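You operate a simulated robot arm through the tools that you are given. There is no shell and no other tool. Be economical: measure what you need, move in short steps, check, and stop when the job is done.

Carry out the task below with a simulated robot arm. There is one attempt and no reset: what you move stays moved.

TASK
Drain the flush block against frost and put the brown jet back in its rack.
Fine: shut the blue water knob first, leave the orange drain knob open, and let the sight glass empty.

It is judged by the outcome, as a careful person would: the job done as asked, and still so three seconds after it is handed in. It fails if anything else is knocked over, pushed out of place, dropped, spilled or broken.

THE ROBOT
A 7-joint arm with a two-finger parallel gripper, fixed in place. Base frame: the origin is at the foot of the arm, x ahead of it, y to its left, z up; the work surface is at about z = 90.5. Lengths are in cm, angles in degrees, forces in N, time in s.
With the tool pointing down near the work surface it reaches from about 24 to 68 cm from the base axis. Its first joint turns from -66.0 to 66.0 degrees. Payload 2.4 kg.
Tool frame: the origin (TCP) lies between the finger pads and is the grasp point; the fingertips stand 3 cm ahead of it; z points along the fingers, y is the line along which they close. The gripper opens to 9.4 cm. The fingers are 2.8 cm wide and 1 cm thick; the gripper's body (5 by 9.6 cm) begins 5.5 cm behind the TCP.
Orientation is that of the tool frame in the base frame, as [roll, pitch, yaw] about the fixed x, y, z axes, in that order (R = Rz(yaw) Ry(pitch) Rx(roll)). With the fingers straight down and closing along the base's y, the tool's x points along the base's -x, its y along +y and its z along -z.

THE INTERFACE
- The arm moves only by the tool move_arm. Its argument "moves" is one flat list of numbers, 7 for each row, row after row: the shift along the base's x, y, z in units of 100 mm (1.0 is 100 mm), then the turn, a rotation vector about the base's x, y, z in units of 45 degrees (1.0 is 45 degrees), then the gripper command, from -1 (fully open) to 1 (shut), values between in proportion. In form: [tx, ty, tz, wx, wy, wz, grip, tx, ty, tz, wx, wy, wz, grip, ...]. A call has 1 to 12 rows; each row is the pose to reach, as a shift and turn from the pose commanded when the call began. A call with a number of a shift or a turn outside -1 to 1 is refused whole. A row lasts 0.2 s, in which the tool goes at most 5 cm and 8.6 degrees; a call with a longer step from one row to the next is refused whole, and so is a gripper value outside its range. A pose out of reach is approached as far as the arm can. The call stops where the force on the tool passes 70 N (or 10 N more than at its start, if that is more) or the arm is blocked; 0.2 s more then pass. The fingers move at their own pace (about 15.3 cm/s each) and stop on an object; they squeeze with about 37 N. The grip force told is the motor's: it shows also when the fingers shut on nothing. Time passes only in rows, and 0.2 s behind the last, so rows that repeat a pose let the fingers close. It gives the time, the measured TCP pose, the force on the tool (base axes), the opening and the grip force at its end, in the units of the frame above (readings bear some noise), and new pictures: "views" is both (left out), scene, wrist or none.
- Cameras (640 x 400 px; columns grow to the right, rows downward): "scene" is fixed at [2.53, 46.1, 146.27]; the picture's right is [-0.88, -0.47, 0.00], its down [-0.22, 0.41, -0.89] and it looks along [0.42, -0.78, -0.46] (base axes); focal length 341 px, centre (320, 200). "wrist" rides on the gripper at [-3.7, 0, -5.8] in the tool frame; the picture's right is [0.00, -1.00, 0.00], its down [0.97, 0.00, -0.24] and it looks along [0.24, 0.00, 0.97] (tool axes); focal length 218 px, centre (320, 200).
- measure_at(camera, pixels): for up to 12 pixels [column, row] of the newest picture of that camera ("zoom" is the newest enlarged one), the place [x, y, z] in the base frame of the surface seen there, good to about 0.2 cm, but the place of the scene camera against the robot may be out by one fixed shift of up to 1.2 cm in any direction. No time passes.
- zoom(camera, box): a new picture of the part [left, top, right, bottom] of that camera's present view, enlarged. No time passes.
- job_done(): hands the job in; it is judged then, once.

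Work in short steps. Measure before you move; look again where a grasp or a placing could have gone wrong, and mend it. You have 80 turns and 120 pictures in all, the two below and enlarged ones among them. Open the gripper and draw the arm clear of the work before you hand the job in, unless the task says otherwise; then end with one line.

The tools are called after "Call:" as a command line: name --argument value ..., lists and objects as JSON in quotes. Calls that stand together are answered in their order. move_arm: Moves the arm, as the interface text tells. Its arguments: {"type":"object","properties":{"moves":{"type":"array"},"views":{"type":"string","enum":["both","scene","wrist","none"]}},"required":["moves"]} The other tools are called the same way: measure_at (camera, pixels) gives the place of the surface under pixels of a picture; zoom (camera, box) takes an enlarged picture of a part of a camera's view; job_done () hands the job in.

At the start:

```text
t: 0.0
ee_pos: [37.09, 11.36, 130.37]
ee_rot: [180.0, 0.0, -180.0]
wrist_force: [0.0, 0.1, -0.8]
gripper_width: 9.42
grasp_force: 0.0
```

scene: 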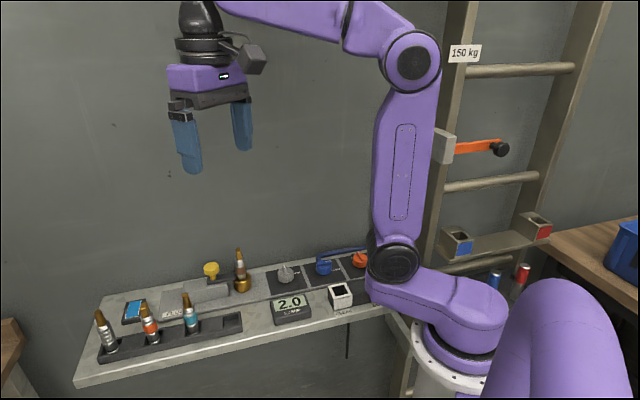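
wrist: 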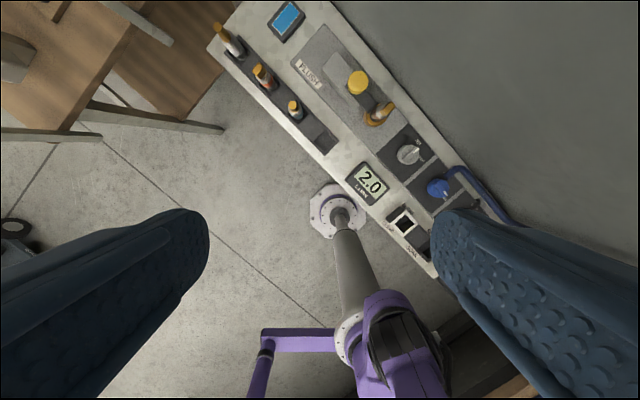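

The bench with the flush block runs along the scene picture's lower left. I'll enlarge it to read the details.

Call:
zoom --camera "scene" --box '[80, 230, 260, 370]'

Call:
zoom --camera "scene" --box '[220, 220, 400, 340]'

Call:
zoom --camera "wrist" --box '[200, 0, 520, 280]'

```text
2.86 times, centred on (170, 300) of scene
```

zoom: 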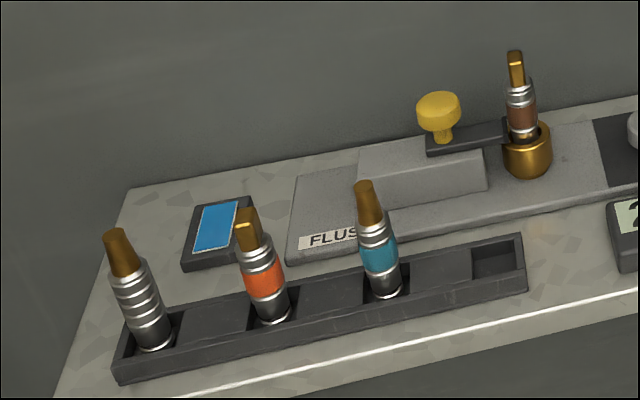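

```text
3.33 times, centred on (310, 280) of scene
```

zoom: 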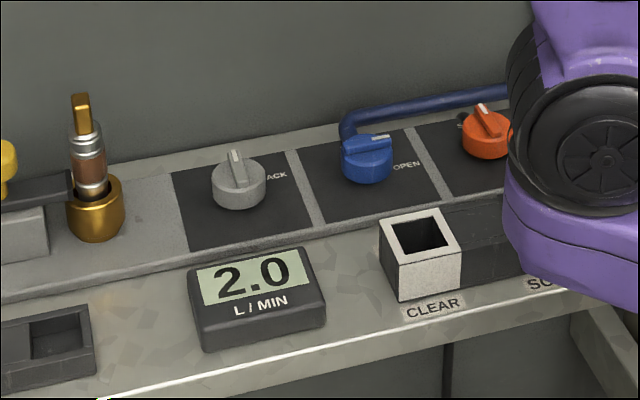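

```text
1.43 times, centred on (360, 140) of wrist
```

zoom: 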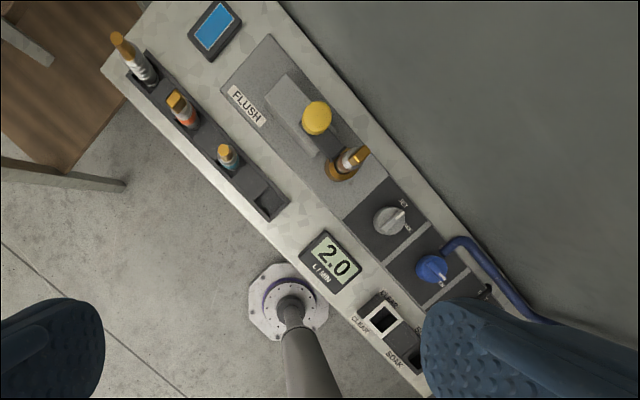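

I'll measure the key items: knobs, yellow lever, brown jet, rack and the blue display.

Call:
measure_at --camera "scene" --pixels '[[239, 251], [241, 264], [241, 287], [211, 268], [286, 273], [322, 266], [360, 259], [340, 290], [220, 322], [133, 310], [190, 299], [290, 302]]'

Call:
measure_at --camera "wrist" --pixels '[[358, 82], [374, 112], [408, 153], [437, 188], [292, 105], [264, 75], [228, 38], [324, 143], [286, 20], [400, 222], [385, 105], [300, 130]]'

```text
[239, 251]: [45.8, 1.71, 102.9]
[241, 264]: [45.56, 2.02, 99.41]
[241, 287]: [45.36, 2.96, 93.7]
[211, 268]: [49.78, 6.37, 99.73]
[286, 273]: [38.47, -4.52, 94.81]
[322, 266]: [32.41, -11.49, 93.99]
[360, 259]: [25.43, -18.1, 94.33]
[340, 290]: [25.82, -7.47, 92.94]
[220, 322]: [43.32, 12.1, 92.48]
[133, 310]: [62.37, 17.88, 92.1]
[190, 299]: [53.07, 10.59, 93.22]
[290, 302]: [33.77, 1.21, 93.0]
```

```text
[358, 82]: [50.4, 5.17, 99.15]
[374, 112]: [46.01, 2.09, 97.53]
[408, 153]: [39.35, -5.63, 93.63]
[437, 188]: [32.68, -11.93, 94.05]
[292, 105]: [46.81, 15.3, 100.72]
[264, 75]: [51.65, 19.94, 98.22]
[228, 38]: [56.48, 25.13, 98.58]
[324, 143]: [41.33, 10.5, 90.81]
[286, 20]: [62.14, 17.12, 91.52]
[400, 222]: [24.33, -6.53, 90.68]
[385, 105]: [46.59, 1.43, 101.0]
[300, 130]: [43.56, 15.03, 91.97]
```

Call:
measure_at --camera "scene" --pixels '[[235, 235], [280, 230], [320, 225], [320, 255], [262, 265], [160, 240], [340, 250]]'

Call:
move_arm --moves '[0.0, -0.4, -0.3, 0, 0, 0, -1, 0.0, -0.8, -0.6, 0, 0, 0, -1, 0.0, -1.0, -0.9, 0, 0, -0.15, -1, 0.0, -1.0, -1.0, 0, 0, -0.3, -1, 0.0, -1.0, -1.0, 0, 0, -0.45, -1, 0.0, -1.0, -1.0, 0, 0, -0.6, -1, 0.0, -1.0, -1.0, 0, 0, -0.75, -1, 0.0, -1.0, -1.0, 0, 0, -0.9, -1, 0.0, -1.0, -1.0, 0, 0, -1.0, -1]'

```text
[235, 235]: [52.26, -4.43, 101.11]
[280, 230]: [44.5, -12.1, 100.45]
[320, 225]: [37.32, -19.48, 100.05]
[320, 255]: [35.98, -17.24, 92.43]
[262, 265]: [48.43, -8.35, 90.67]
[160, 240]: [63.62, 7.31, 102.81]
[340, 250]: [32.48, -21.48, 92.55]
```

```text
t: 2.0
ee_pos: [37.12, 1.28, 120.27]
ee_rot: [180.0, 0.0, 134.9]
wrist_force: [1.1, 0.3, 0.4]
gripper_width: 9.4
grasp_force: 0.0
```

scene: 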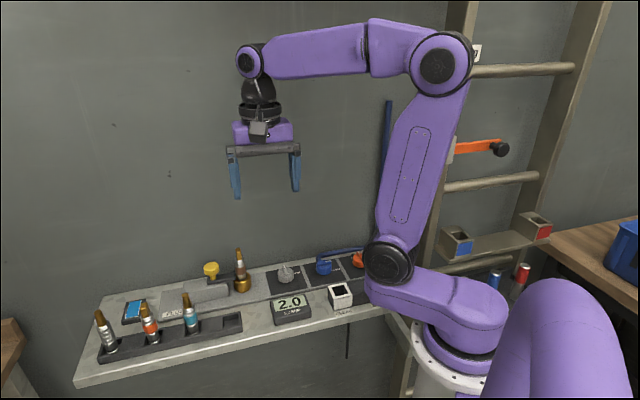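
wrist: 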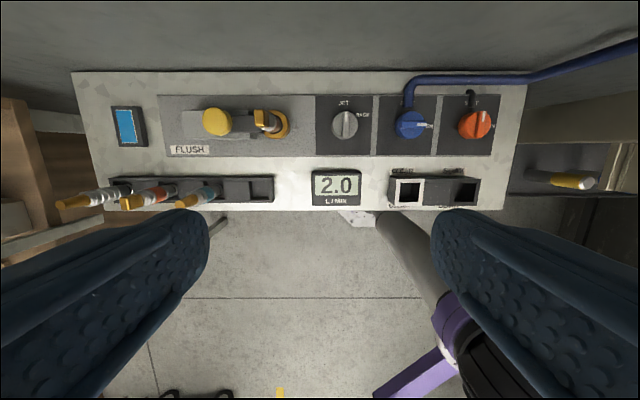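

Call:
zoom --camera "wrist" --box '[300, 70, 520, 215]'

Call:
zoom --camera "wrist" --box '[80, 70, 320, 215]'

Call:
zoom --camera "scene" --box '[190, 230, 260, 310]'

```text
2.76 times, centred on (410, 142) of wrist
```

zoom: 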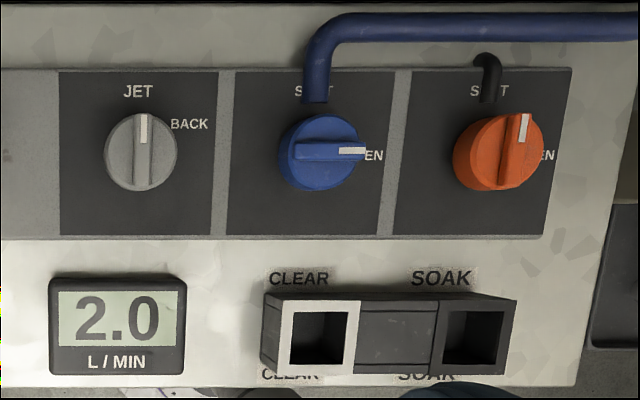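

```text
2.67 times, centred on (200, 142) of wrist
```

zoom: 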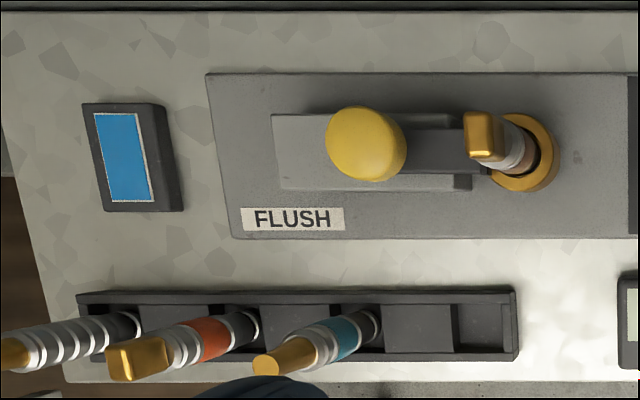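

```text
5.00 times, centred on (225, 270) of scene
```

zoom: 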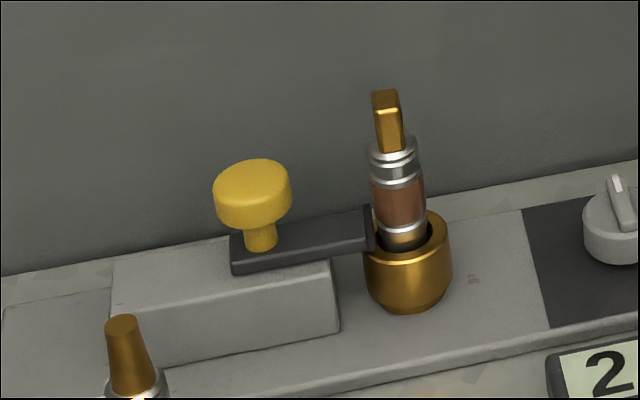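

Blue knob points to OPEN (wrist ~410,125), orange points up to SHUT, and the grey one to JET. Measuring knob tops, the sight glass and the pocket precisely from the wrist view.

Call:
measure_at --camera "wrist" --pixels '[[403, 124], [412, 124], [424, 124], [412, 116], [412, 133], [490, 116], [482, 124], [478, 132], [345, 124], [262, 190], [208, 123], [215, 124]]'

Call:
zoom --camera "wrist" --box '[380, 90, 520, 160]'

```text
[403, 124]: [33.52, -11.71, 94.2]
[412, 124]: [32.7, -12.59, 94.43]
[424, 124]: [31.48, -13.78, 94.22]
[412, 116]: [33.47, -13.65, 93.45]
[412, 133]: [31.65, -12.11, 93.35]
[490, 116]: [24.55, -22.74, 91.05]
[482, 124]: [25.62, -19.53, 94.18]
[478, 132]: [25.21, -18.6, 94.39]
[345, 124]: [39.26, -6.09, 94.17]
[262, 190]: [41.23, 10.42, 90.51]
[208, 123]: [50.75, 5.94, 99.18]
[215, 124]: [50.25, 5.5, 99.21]
```

```text
4.57 times, centred on (450, 125) of wrist
```

zoom: 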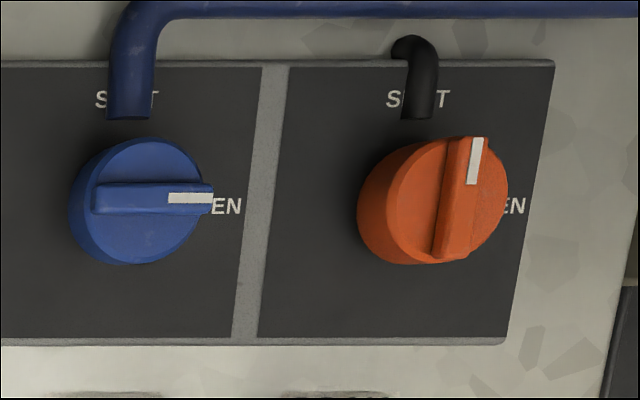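

Call:
measure_at --camera "scene" --pixels '[[388, 110], [386, 160], [360, 249], [345, 250]]'

Call:
move_arm --moves '[-0.1, -0.25, -0.1, 0, 0, -0.17, 0.2, -0.2, -0.5, -0.2, 0, 0, -0.34, 0.2, -0.3, -0.75, -0.3, 0, 0, -0.51, 0.2, -0.449, -1.0, -0.4, 0, 0, -0.68, 0.2, -0.449, -1.0, -0.5, 0, 0, -0.85, 0.2, -0.449, -1.0, -0.5, 0, 0, -1.0, 0.2]'

```text
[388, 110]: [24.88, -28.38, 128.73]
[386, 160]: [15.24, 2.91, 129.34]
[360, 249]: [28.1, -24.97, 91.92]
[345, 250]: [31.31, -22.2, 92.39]
```

```text
t: 3.4
ee_pos: [32.49, -8.63, 115.35]
ee_rot: [-180.0, 0.0, 90.0]
wrist_force: [0.1, -0.1, 0.3]
gripper_width: 3.75
grasp_force: 0.0
```

scene: 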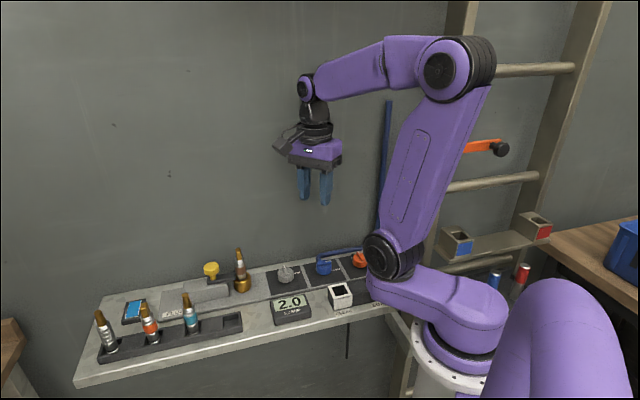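
wrist: 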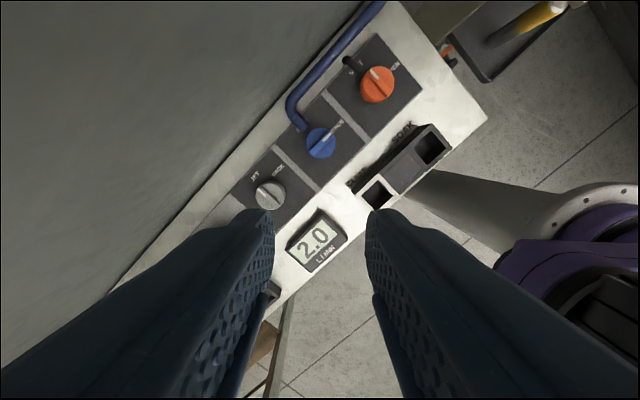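

Clear so far. Turning the last 45° and going above the blue knob.

Call:
move_arm --moves '[0, -0.2, -0.1, 0, 0, -0.17, 0.2, 0, -0.406, -0.2, 0, 0, -0.34, 0.2, 0, -0.406, -0.3, 0, 0, -0.51, 0.2, 0, -0.406, -0.5, 0, 0, -0.68, 0.2, 0, -0.406, -0.7, 0, 0, -0.85, 0.2, 0, -0.406, -0.95, 0, 0, -1.0, 0.2]'

```text
t: 4.8
ee_pos: [32.62, -12.69, 105.76]
ee_rot: [179.9, -0.1, 44.9]
wrist_force: [-0.6, -0.6, -0.1]
gripper_width: 3.76
grasp_force: 0.0
```

scene: 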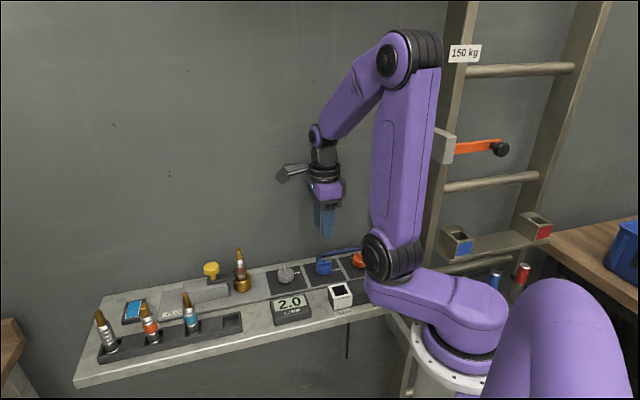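
wrist: 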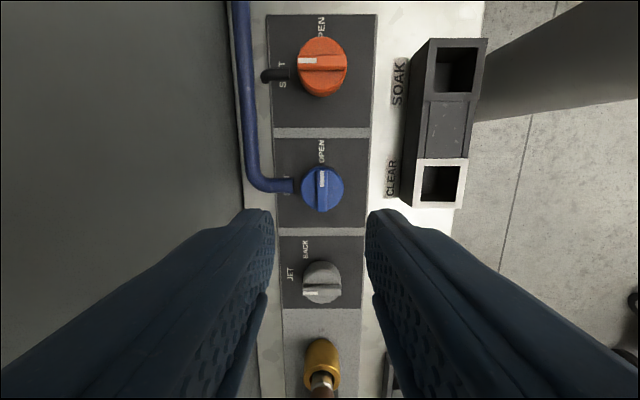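

Call:
measure_at --camera "wrist" --pixels '[[322, 172], [322, 186], [322, 204], [310, 188], [336, 188], [302, 61], [322, 63], [343, 66]]'

Call:
zoom --camera "wrist" --box '[270, 20, 390, 230]'

```text
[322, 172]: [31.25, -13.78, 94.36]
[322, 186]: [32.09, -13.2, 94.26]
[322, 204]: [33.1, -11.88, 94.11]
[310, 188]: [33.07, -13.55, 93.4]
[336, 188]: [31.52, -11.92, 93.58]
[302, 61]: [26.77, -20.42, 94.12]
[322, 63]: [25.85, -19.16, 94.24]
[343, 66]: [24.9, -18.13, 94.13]
```

```text
1.90 times, centred on (330, 125) of wrist
```

zoom: 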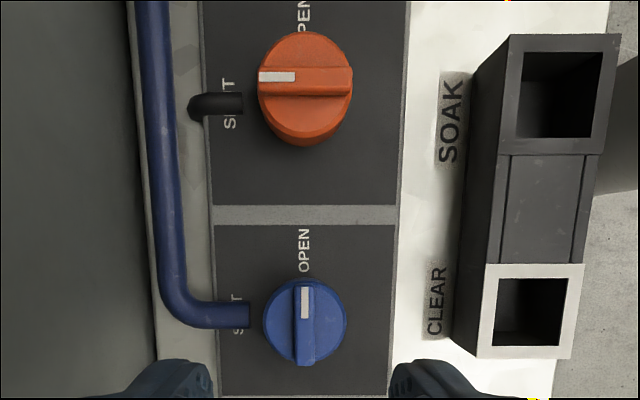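

Blue fin is centred at about (32.4, -12.8), top z 94.3. I'll lower with a narrower opening to straddle the fin.

Call:
move_arm --moves '[-0.02, -0.01, -0.2, 0, 0, 0, 0.55, -0.02, -0.01, -0.5, 0, 0, 0, 0.55, -0.02, -0.01, -0.75, 0, 0, 0, 0.55, -0.02, -0.01, -0.85, 0, 0, 0, 0.55, -0.02, -0.01, -0.92, 0, 0, 0, 0.55, -0.02, -0.01, -0.92, 0, 0, 0, 0.55]'

```text
t: 6.2
ee_pos: [32.37, -12.89, 96.67]
ee_rot: [179.9, 0.0, 45.0]
wrist_force: [0.3, 0.3, 0.5]
gripper_width: 2.11
grasp_force: 0.1
```

scene: 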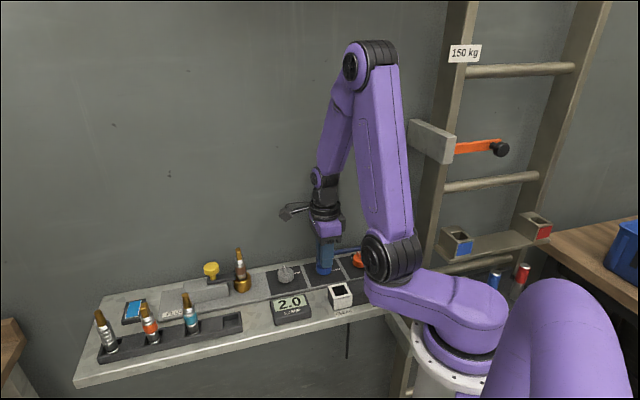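
wrist: 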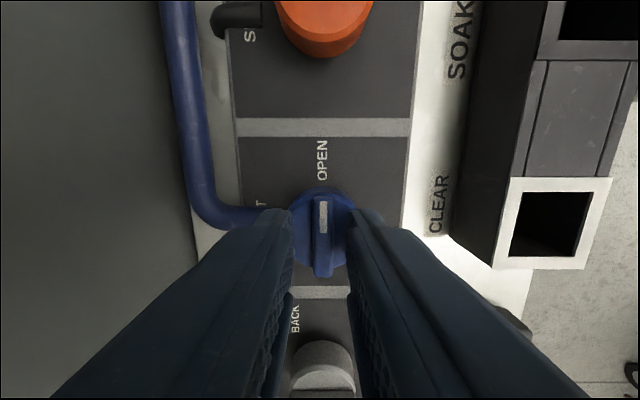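

The fin is between the fingers; closing and turning the first 45° counterclockwise.

Call:
move_arm --moves '[0, 0, 0, 0, 0, 0, 1, 0, 0, 0, 0, 0, 0, 1, 0, 0, 0, 0, 0, 0.15, 1, 0, 0, 0, 0, 0, 0.3, 1, 0, 0, 0, 0, 0, 0.45, 1, 0, 0, 0, 0, 0, 0.6, 1, 0, 0, 0, 0, 0, 0.75, 1, 0, 0, 0, 0, 0, 0.9, 1, 0, 0, 0, 0, 0, 1.0, 1]'

```text
t: 8.2
ee_pos: [32.4, -12.8, 96.8]
ee_rot: [-179.9, -0.1, 90.1]
wrist_force: [2.4, -4.1, -21.6]
gripper_width: 0.91
grasp_force: 42.7
```

scene: 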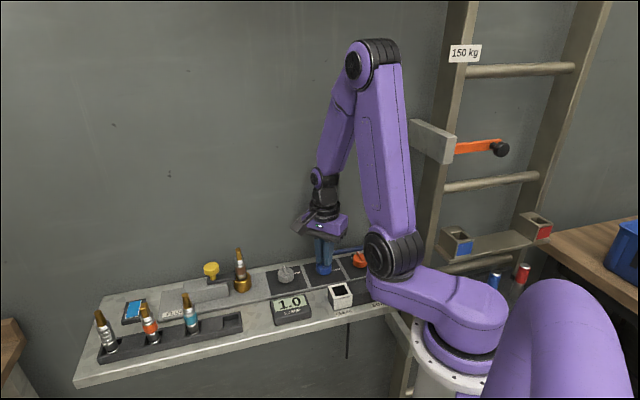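
wrist: 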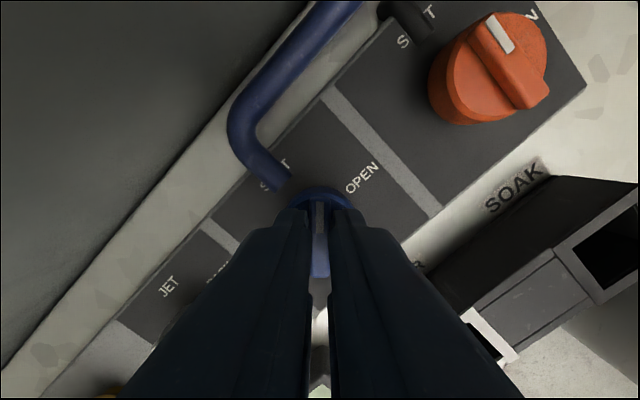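

Flow reads 1.0, so it's turning. Second 45°.

Call:
move_arm --moves '[0, 0, 0, 0, 0, 0.15, 1, 0, 0, 0, 0, 0, 0.3, 1, 0, 0, 0, 0, 0, 0.45, 1, 0, 0, 0, 0, 0, 0.6, 1, 0, 0, 0, 0, 0, 0.75, 1, 0, 0, 0, 0, 0, 0.9, 1, 0, 0, 0, 0, 0, 1.0, 1, 0, 0, 0, 0, 0, 1.0, 1]'

```text
t: 10.0
ee_pos: [32.42, -12.7, 96.72]
ee_rot: [180.0, 0.1, 135.2]
wrist_force: [18.4, 11.5, -21.1]
gripper_width: 0.89
grasp_force: 43.2
```

scene: 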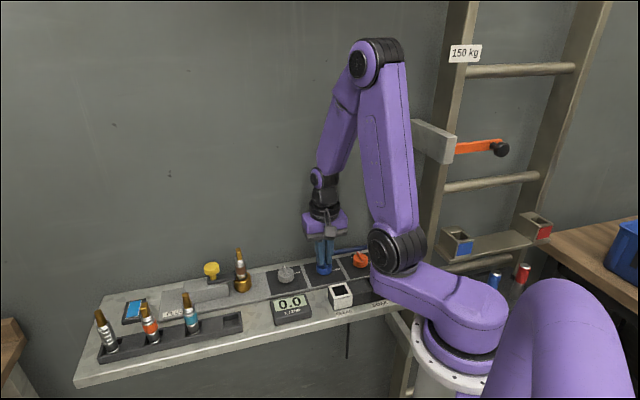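
wrist: 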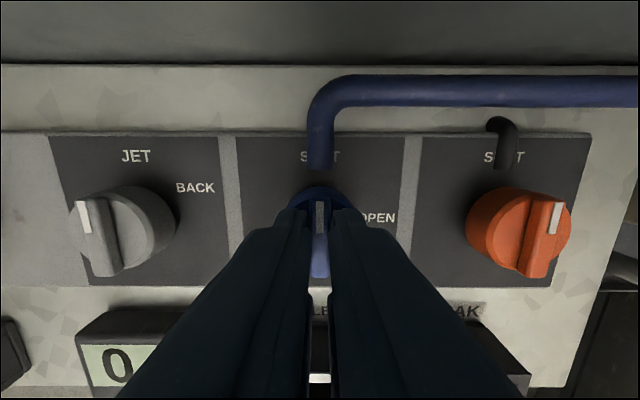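

Flow 0.0: water shut. Release, lift, and go above the orange knob with the same orientation (its fin points to SHUT).

Call:
move_arm --moves '[0, 0, 0, 0, 0, 0, 0.5, 0, 0, 0.05, 0, 0, 0, 0.5, 0, 0, 0.3, 0, 0, 0, 0.5, -0.2, -0.2, 0.5, 0, 0, 0, 0.5, -0.4, -0.4, 0.6, 0, 0, 0, 0.5, -0.65, -0.645, 0.6, 0, 0, 0, 0.5, -0.65, -0.645, 0.6, 0, 0, 0, 0.5]'

```text
t: 11.6
ee_pos: [26.07, -19.34, 102.57]
ee_rot: [-179.9, 0.0, 135.0]
wrist_force: [0.0, 0.1, -0.5]
gripper_width: 2.34
grasp_force: 0.2
```

scene: 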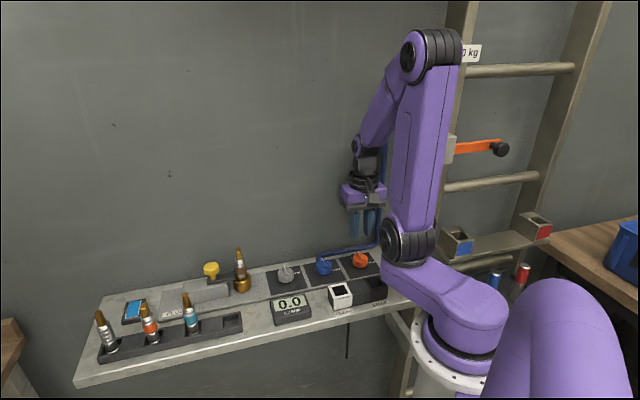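
wrist: 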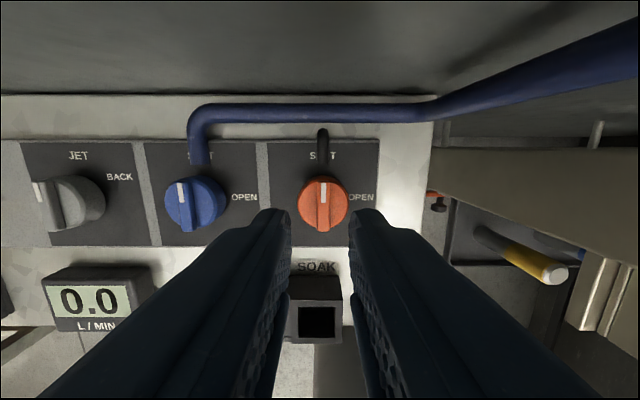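

Call:
measure_at --camera "wrist" --pixels '[[323, 185], [323, 203], [323, 223], [306, 203], [341, 203], [318, 204], [329, 204]]'

```text
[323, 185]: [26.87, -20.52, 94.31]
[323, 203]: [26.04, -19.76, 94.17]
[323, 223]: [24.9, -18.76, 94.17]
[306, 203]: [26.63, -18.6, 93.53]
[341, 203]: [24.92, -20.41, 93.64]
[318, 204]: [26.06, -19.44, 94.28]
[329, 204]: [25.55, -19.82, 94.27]
```

Orange fin is centred at about (25.9, -19.6). Lowering, gripping, and starting the clockwise turn.

Call:
move_arm --moves '[-0.017, -0.025, -0.2, 0, 0, 0, 0.5, -0.017, -0.025, -0.45, 0, 0, 0, 0.5, -0.017, -0.025, -0.592, 0, 0, 0, 0.5, -0.017, -0.025, -0.592, 0, 0, 0, 0.5, -0.017, -0.025, -0.592, 0, 0, 0, 1, -0.017, -0.025, -0.592, 0, 0, 0, 1]'

Call:
move_arm --moves '[0, 0, 0, 0, 0, -0.15, 1, 0, 0, 0, 0, 0, -0.3, 1, 0, 0, 0, 0, 0, -0.45, 1, 0, 0, 0, 0, 0, -0.6, 1, 0, 0, 0, 0, 0, -0.75, 1, 0, 0, 0, 0, 0, -0.9, 1, 0, 0, 0, 0, 0, -1.0, 1]'

```text
t: 13.0
ee_pos: [25.82, -19.45, 96.73]
ee_rot: [-179.9, 0.1, 135.1]
wrist_force: [25.4, 20.7, -11.1]
gripper_width: 0.91
grasp_force: 42.3
```

scene: 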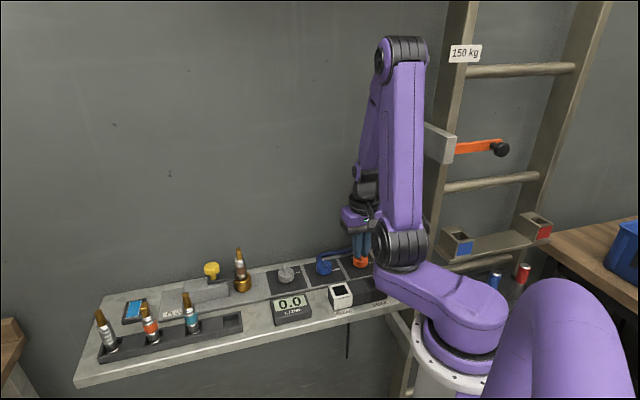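
wrist: 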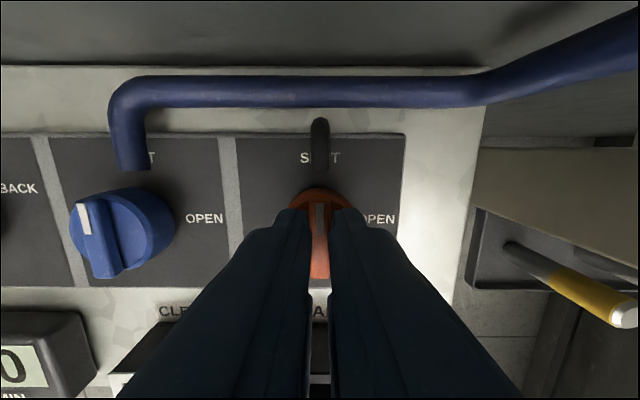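

```text
t: 14.6
ee_pos: [25.64, -19.54, 96.8]
ee_rot: [180.0, 0.2, 89.8]
wrist_force: [14.0, -6.1, -30.2]
gripper_width: 0.91
grasp_force: 42.9
```

scene: 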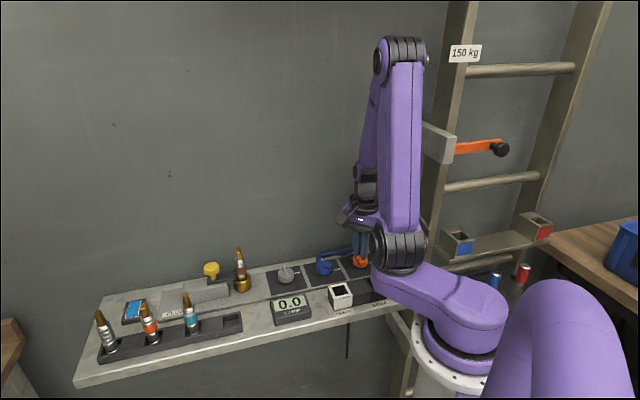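
wrist: 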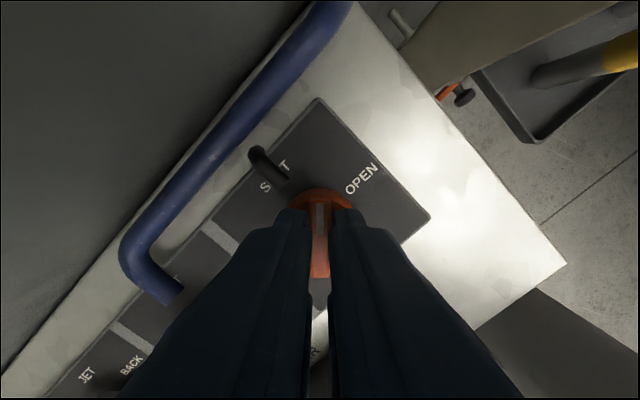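

Turning well, and the sight glass level has begun to drop. Second 45°; with the new yaw the gripper stays clear of the pipe.

Call:
move_arm --moves '[0, 0, 0, 0, 0, -0.15, 1, 0, 0, 0, 0, 0, -0.3, 1, 0, 0, 0, 0, 0, -0.45, 1, 0, 0, 0, 0, 0, -0.6, 1, 0, 0, 0, 0, 0, -0.75, 1, 0, 0, 0, 0, 0, -0.9, 1, 0, 0, 0, 0, 0, -1.0, 1, 0, 0, 0, 0, 0, -1.0, 1]'

```text
t: 16.4
ee_pos: [25.5, -19.51, 96.81]
ee_rot: [-179.9, 0.0, 44.9]
wrist_force: [-18.6, -10.2, -12.7]
gripper_width: 0.89
grasp_force: 42.6
```

scene: 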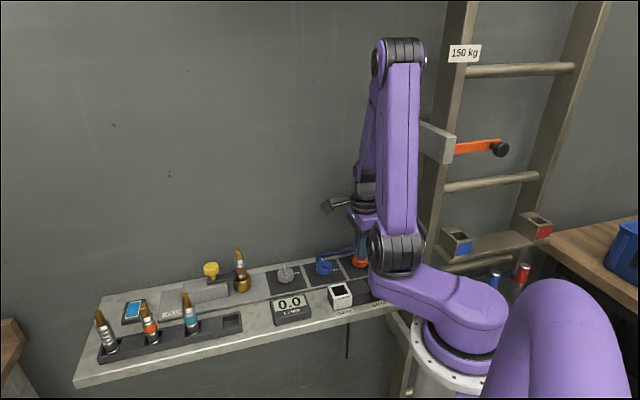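
wrist: 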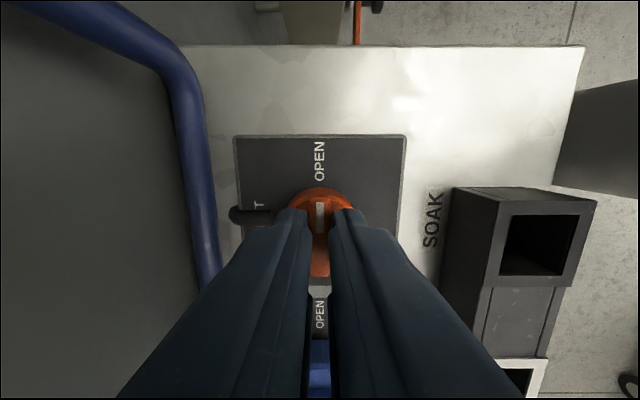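

Orange now points to OPEN. Release, lift and back off, watching the sight glass.

Call:
move_arm --moves '[0, 0, 0, 0, 0, 0, 0.5, 0, 0, 0.05, 0, 0, 0, 0.5, 0, 0, 0.4, 0, 0, 0, 0.5, 0.1, 0.1, 0.8, 0, 0, 0.1, 0.5, 0.3, 0.4, 1.0, 0, 0, 0.28, 0.3, 0.5, 0.7, 1.0, 0, 0, 0.46, 0.3, 0.7, 0.9, 1.0, 0, 0, 0.64, 0.3, 0.9, 1.0, 1.0, 0, 0, 0.82, 0.3, 1.0, 1.0, 1.0, 0, 0, 1.0, 0.3]'

Call:
zoom --camera "scene" --box '[90, 280, 190, 350]'

```text
t: 18.4
ee_pos: [35.66, -9.37, 106.97]
ee_rot: [-180.0, 0.0, 90.2]
wrist_force: [-0.6, -1.5, 0.5]
gripper_width: 3.27
grasp_force: 0.1
```

scene: 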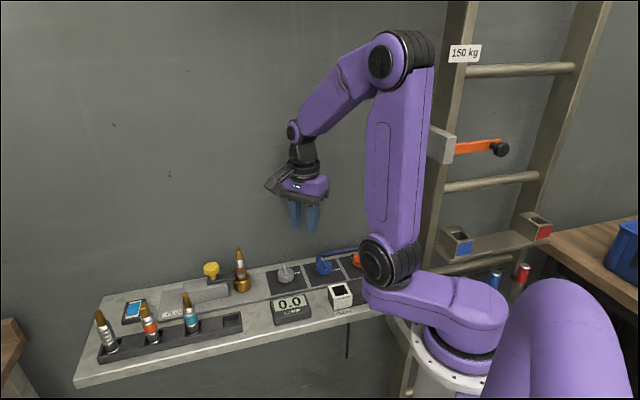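
wrist: 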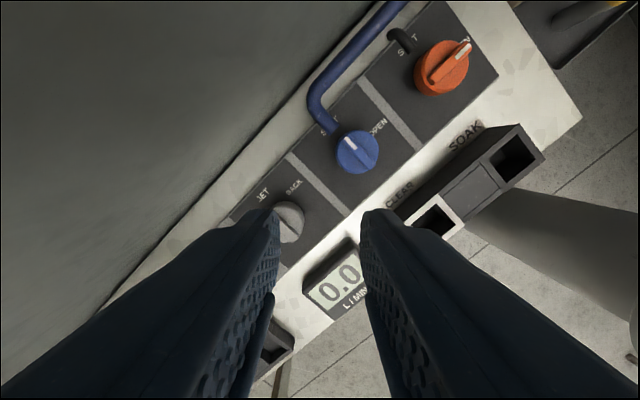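

```text
5.71 times, centred on (140, 315) of scene
```

zoom: 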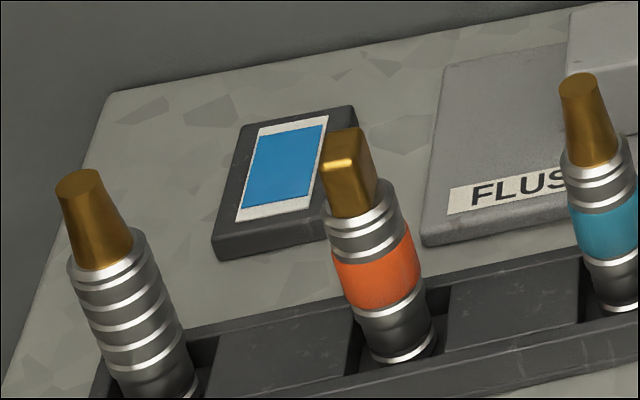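

The glass is draining. Meanwhile rise and move over the jet area in panel-aligned orientation.

Call:
move_arm --moves '[0, 0, 0.3, 0, 0, 0.15, 0.3, 0, 0.2, 0.6, 0, 0, 0.3, 0.3, 0.2, 0.4, 0.9, 0, 0, 0.45, 0.3, 0.4, 0.6, 0.9, 0, 0, 0.6, 0.3, 0.6, 0.8, 0.9, 0, 0, 0.75, 0.3, 0.75, 1.0, 0.9, 0, 0, 0.9, 0.3, 0.75, 1.0, 0.9, 0, 0, 1.0, 0.3, 0.75, 1.0, 0.9, 0, 0, 1.0, 0.3]'

Call:
zoom --camera "scene" --box '[90, 280, 190, 350]'

Call:
zoom --camera "wrist" --box '[200, 60, 440, 260]'

```text
t: 20.2
ee_pos: [43.24, 0.71, 115.54]
ee_rot: [-179.9, 0.1, 135.1]
wrist_force: [0.7, 0.1, 0.3]
gripper_width: 3.3
grasp_force: 0.1
```

scene: 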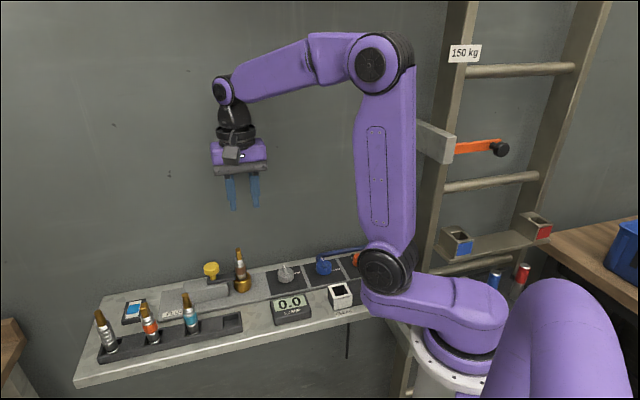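
wrist: 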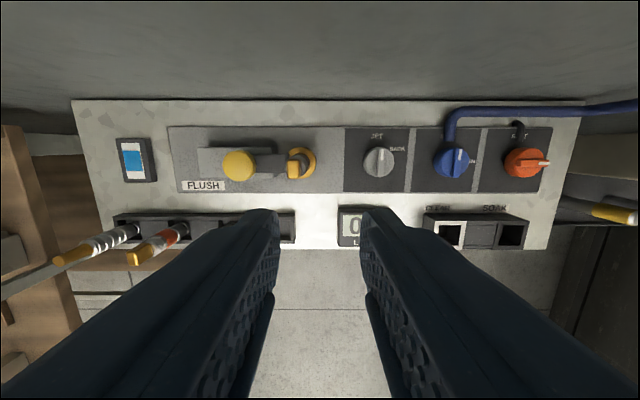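

```text
5.71 times, centred on (140, 315) of scene
```

zoom: 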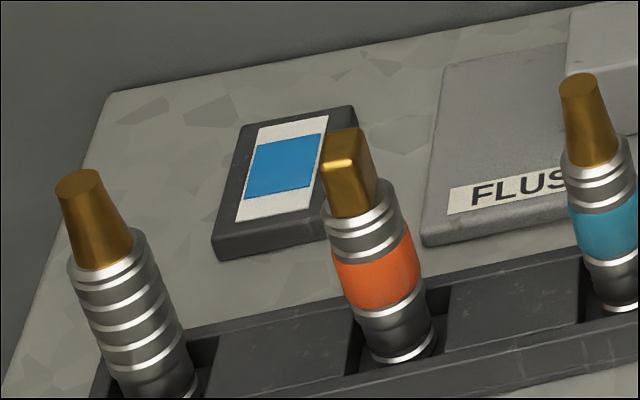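

```text
2.00 times, centred on (320, 160) of wrist
```

zoom: 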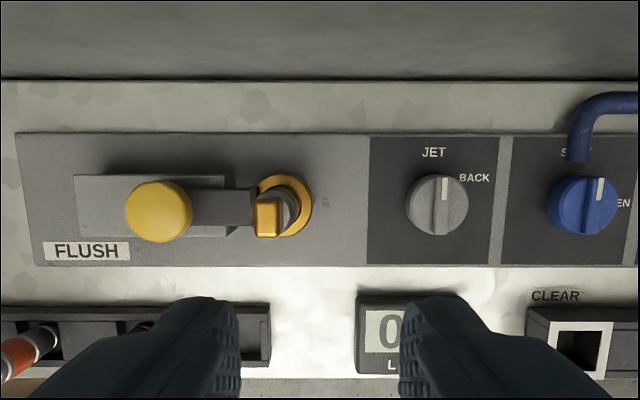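

Call:
move_arm --moves '[0.2, 0.25, -0.1, 0, 0, 0, 0.3, 0.45, 0.5, -0.3, 0, 0, 0, 0.3, 0.45, 0.5, -0.3, 0, 0, 0, 0.3, 0.45, 0.5, -0.3, 0, 0, 0, 0.3]'

Call:
zoom --camera "wrist" --box '[220, 100, 460, 250]'

```text
t: 21.2
ee_pos: [47.72, 5.81, 113.03]
ee_rot: [-180.0, 0.1, 135.1]
wrist_force: [0.0, -0.8, 0.0]
gripper_width: 3.3
grasp_force: 0.1
```

scene: 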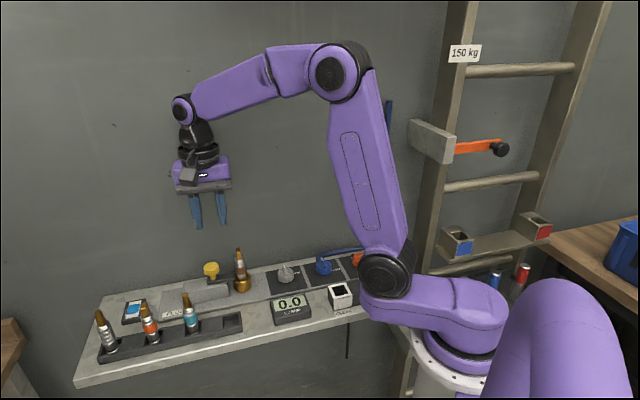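
wrist: 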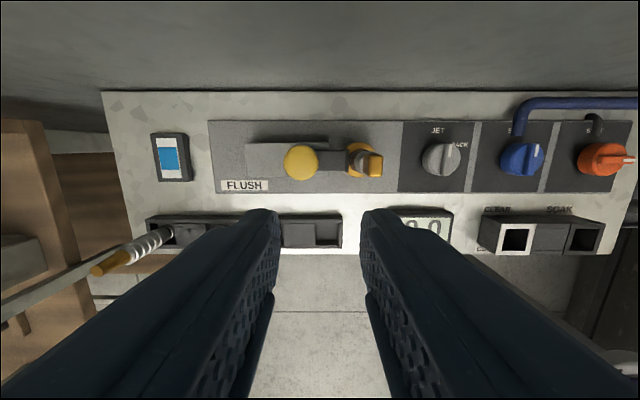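

```text
2.67 times, centred on (340, 175) of wrist
```

zoom: 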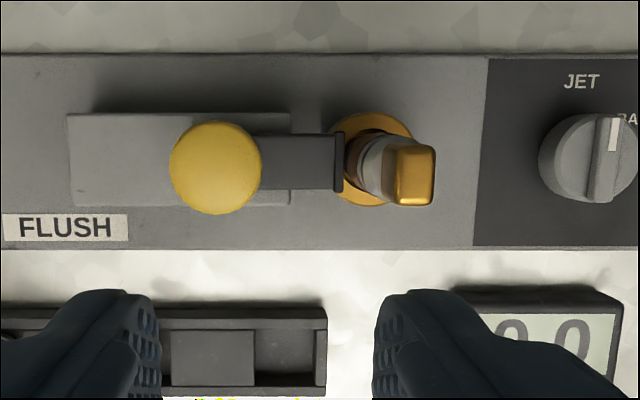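

Call:
measure_at --camera "wrist" --pixels '[[285, 162], [300, 162], [316, 162], [300, 147], [300, 177], [330, 162], [345, 162], [260, 162], [371, 165], [376, 155], [362, 146], [349, 175]]'

Call:
zoom --camera "scene" --box '[190, 240, 260, 300]'

```text
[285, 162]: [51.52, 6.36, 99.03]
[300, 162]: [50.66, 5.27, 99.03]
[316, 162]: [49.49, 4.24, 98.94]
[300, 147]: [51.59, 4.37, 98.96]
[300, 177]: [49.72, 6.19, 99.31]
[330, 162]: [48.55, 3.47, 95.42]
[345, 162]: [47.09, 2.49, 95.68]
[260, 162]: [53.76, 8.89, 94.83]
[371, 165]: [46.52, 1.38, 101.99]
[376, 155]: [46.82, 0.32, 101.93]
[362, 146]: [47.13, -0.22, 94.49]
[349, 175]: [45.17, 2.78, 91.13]
```

```text
6.67 times, centred on (225, 270) of scene
```

zoom: 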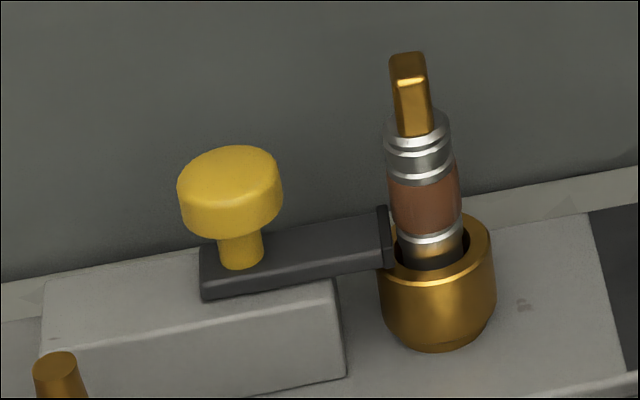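

Call:
move_arm --moves '[0.15, -0.03, -0.1, 0, 0, 0, -0.1, 0.288, -0.051, -0.3, 0, 0, 0, -0.1, 0.288, -0.051, -0.6, 0, 0, 0, -0.1, 0.288, -0.051, -0.8, 0, 0, 0, -0.1, 0.288, -0.051, -0.8, 0, 0, 0, -0.1, 0.288, -0.051, -0.8, 0, 0, 0, -0.1, 0.288, -0.051, -0.8, 0, 0, 0, -0.1, 0.288, -0.051, -0.8, 0, 0, 0, -0.1]'

Call:
zoom --camera "scene" --box '[90, 280, 190, 350]'

```text
t: 23.0
ee_pos: [50.48, 5.26, 104.76]
ee_rot: [-179.8, -0.1, 135.1]
wrist_force: [-0.2, 0.1, 0.4]
gripper_width: 5.15
grasp_force: 0.1
```

scene: 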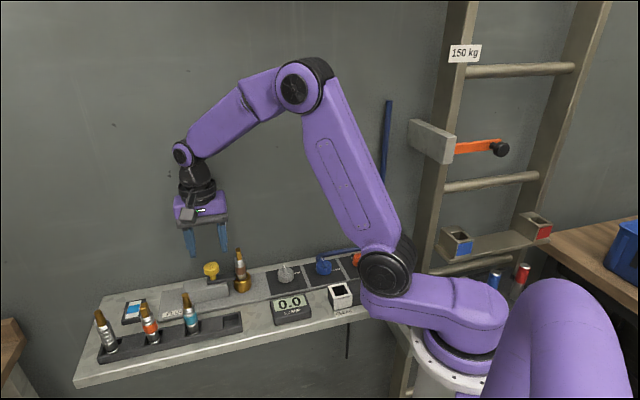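
wrist: 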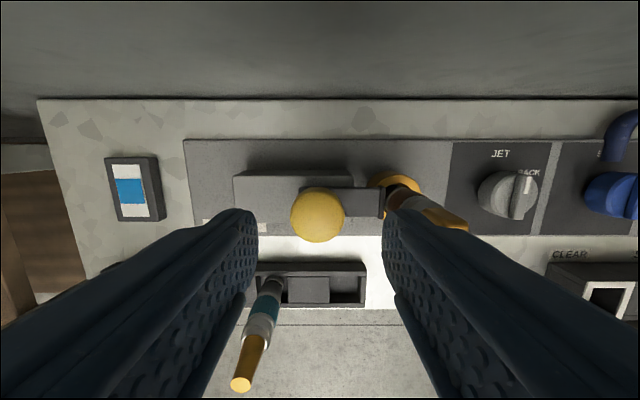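

```text
5.71 times, centred on (140, 315) of scene
```

zoom: 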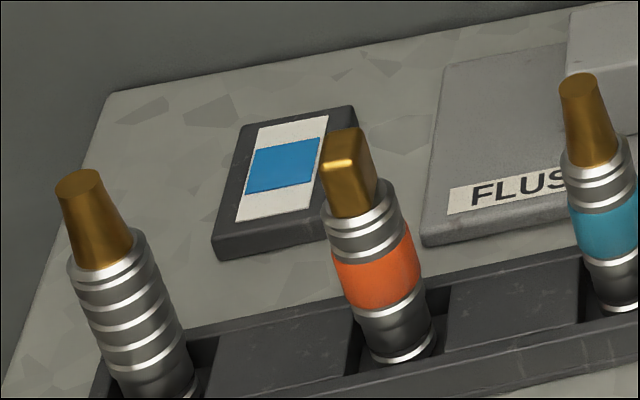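

Still draining (about 45% left). Waiting in place.

Call:
move_arm --moves '[0, 0, 0, 0, 0, 0, -0.1, 0, 0, 0, 0, 0, 0, -0.1, 0, 0, 0, 0, 0, 0, -0.1, 0, 0, 0, 0, 0, 0, -0.1, 0, 0, 0, 0, 0, 0, -0.1, 0, 0, 0, 0, 0, 0, -0.1, 0, 0, 0, 0, 0, 0, -0.1, 0, 0, 0, 0, 0, 0, -0.1, 0, 0, 0, 0, 0, 0, -0.1, 0, 0, 0, 0, 0, 0, -0.1, 0, 0, 0, 0, 0, 0, -0.1, 0, 0, 0, 0, 0, 0, -0.1]' --views "none"

Call:
move_arm --moves '[0, 0, 0, 0, 0, 0, -0.1, 0, 0, 0, 0, 0, 0, -0.1, 0, 0, 0, 0, 0, 0, -0.1, 0, 0, 0, 0, 0, 0, -0.1, 0, 0, 0, 0, 0, 0, -0.1, 0, 0, 0, 0, 0, 0, -0.1, 0, 0, 0, 0, 0, 0, -0.1, 0, 0, 0, 0, 0, 0, -0.1, 0, 0, 0, 0, 0, 0, -0.1, 0, 0, 0, 0, 0, 0, -0.1, 0, 0, 0, 0, 0, 0, -0.1, 0, 0, 0, 0, 0, 0, -0.1]' --views "none"

Call:
zoom --camera "wrist" --box '[90, 130, 470, 310]'

```text
t: 25.6
ee_pos: [50.5, 5.21, 104.77]
ee_rot: [-179.9, 0.0, 135.0]
wrist_force: [-0.2, 0.0, 0.3]
gripper_width: 5.17
grasp_force: 0.0
```

```text
t: 28.2
ee_pos: [50.59, 5.23, 104.88]
ee_rot: [180.0, 0.0, 135.0]
wrist_force: [0.0, -0.2, -0.1]
gripper_width: 5.16
grasp_force: 0.0
```

```text
1.68 times, centred on (280, 220) of wrist
```

zoom: 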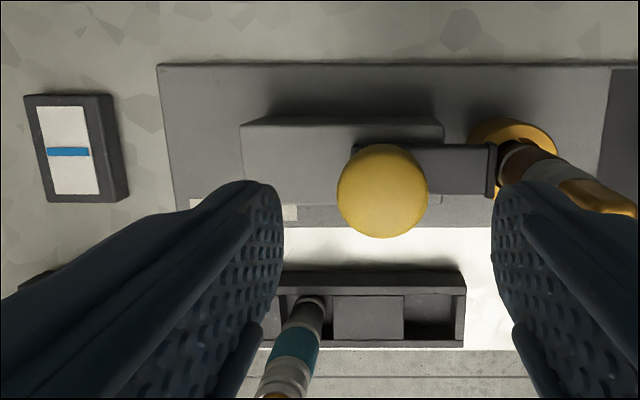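

Nearly empty (thin blue band). One more wait, then measuring the knob.

Call:
move_arm --moves '[0, 0, 0, 0, 0, 0, -0.1, 0, 0, 0, 0, 0, 0, -0.1, 0, 0, 0, 0, 0, 0, -0.1, 0, 0, 0, 0, 0, 0, -0.1, 0, 0, 0, 0, 0, 0, -0.1, 0, 0, 0, 0, 0, 0, -0.1, 0, 0, 0, 0, 0, 0, -0.1, 0, 0, 0, 0, 0, 0, -0.1, 0, 0, 0, 0, 0, 0, -0.1, 0, 0, 0, 0, 0, 0, -0.1]' --views "wrist"

Call:
measure_at --camera "wrist" --pixels '[[293, 215], [318, 215], [342, 215], [318, 195], [318, 238], [360, 200], [378, 200], [264, 185]]'

```text
t: 30.4
ee_pos: [50.48, 5.29, 104.84]
ee_rot: [179.9, 0.0, 135.0]
wrist_force: [0.6, 0.1, -0.6]
gripper_width: 5.17
grasp_force: 0.1
```

wrist: 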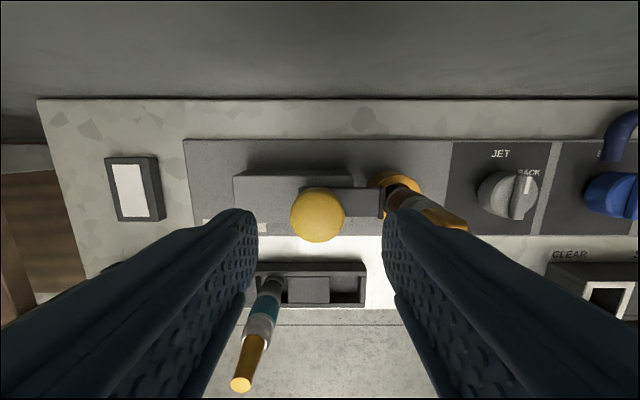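

```text
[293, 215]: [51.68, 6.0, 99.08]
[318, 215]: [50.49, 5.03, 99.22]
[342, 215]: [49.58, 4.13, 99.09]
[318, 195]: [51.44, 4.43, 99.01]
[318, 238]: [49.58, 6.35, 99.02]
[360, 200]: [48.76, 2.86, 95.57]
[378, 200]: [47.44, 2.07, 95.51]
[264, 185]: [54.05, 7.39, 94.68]
```

Sight glass is empty. Lower around the yellow knob (centre 50.55, 5.2) and close.

Call:
move_arm --moves '[0, 0, -0.3, 0, 0, 0, -0.1, 0, 0, -0.5, 0, 0, 0, -0.1, 0, 0, -0.55, 0, 0, 0, -0.1, 0, 0, -0.55, 0, 0, 0, 1, 0, 0, -0.55, 0, 0, 0, 1, 0, 0, -0.55, 0, 0, 0, 1]'

```text
t: 31.8
ee_pos: [50.68, 5.31, 99.38]
ee_rot: [179.9, 0.0, 135.1]
wrist_force: [10.1, 7.8, -5.3]
gripper_width: 3.12
grasp_force: 45.1
```

scene: 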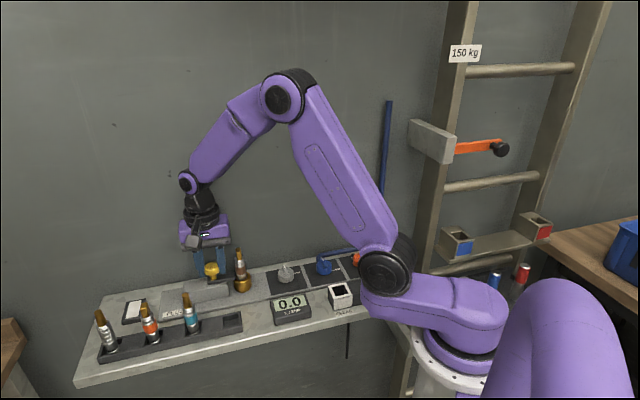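
wrist: 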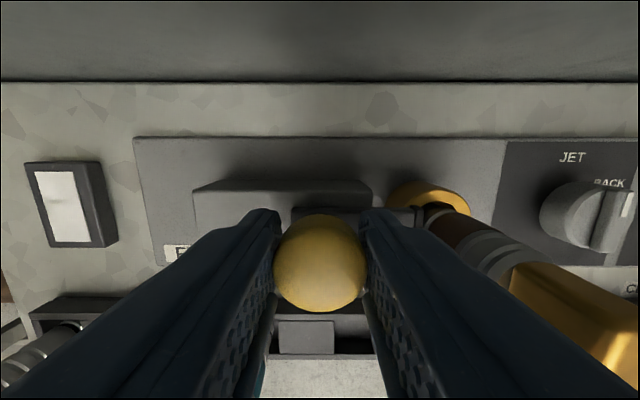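

Knob held. Sliding it slowly away from the jet along (+0.71, +0.71).

Call:
move_arm --moves '[0.035, 0.035, 0, 0, 0, 0, 1, 0.07, 0.07, 0, 0, 0, 0, 1, 0.105, 0.105, 0, 0, 0, 0, 1, 0.14, 0.14, 0, 0, 0, 0, 1, 0.175, 0.175, 0, 0, 0, 0, 1, 0.175, 0.175, 0, 0, 0, 0, 1]'

```text
t: 33.2
ee_pos: [52.29, 6.87, 99.36]
ee_rot: [180.0, -0.1, 135.0]
wrist_force: [-5.4, 5.2, 20.4]
gripper_width: 3.16
grasp_force: 44.9
```

scene: 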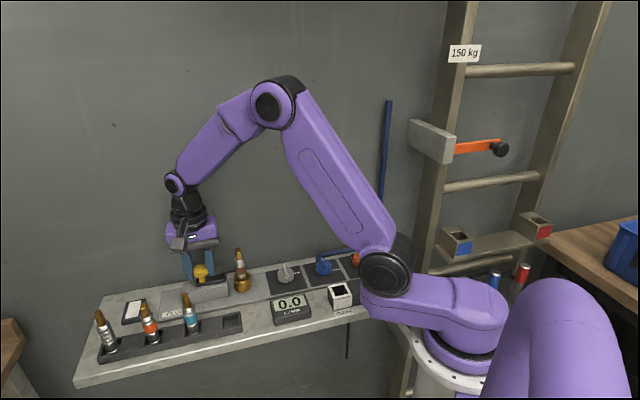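
wrist: 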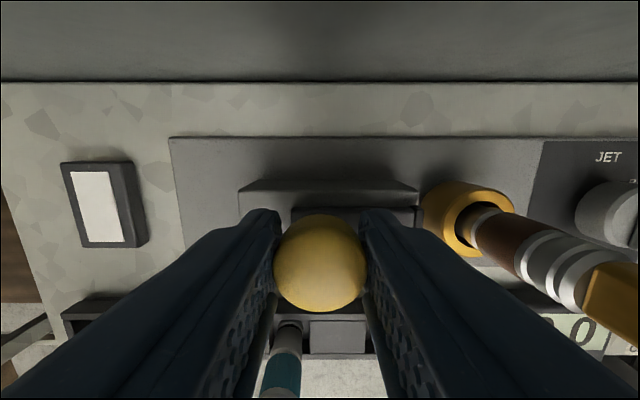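

It slides with little force and the arm tip has just left the cup. A little further.

Call:
move_arm --moves '[0.03, 0.03, 0, 0, 0, 0, 1, 0.06, 0.06, 0, 0, 0, 0, 1, 0.06, 0.06, 0, 0, 0, 0, 1]' --views "wrist"

```text
t: 34.0
ee_pos: [52.84, 7.41, 99.27]
ee_rot: [179.9, 0.0, 135.0]
wrist_force: [-11.1, 3.5, 30.9]
gripper_width: 3.13
grasp_force: 45.6
```

wrist: 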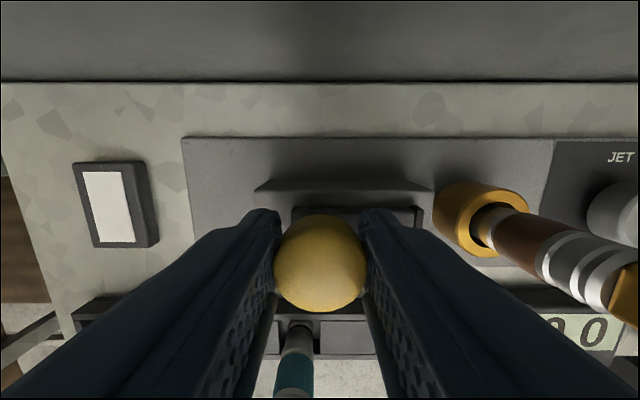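

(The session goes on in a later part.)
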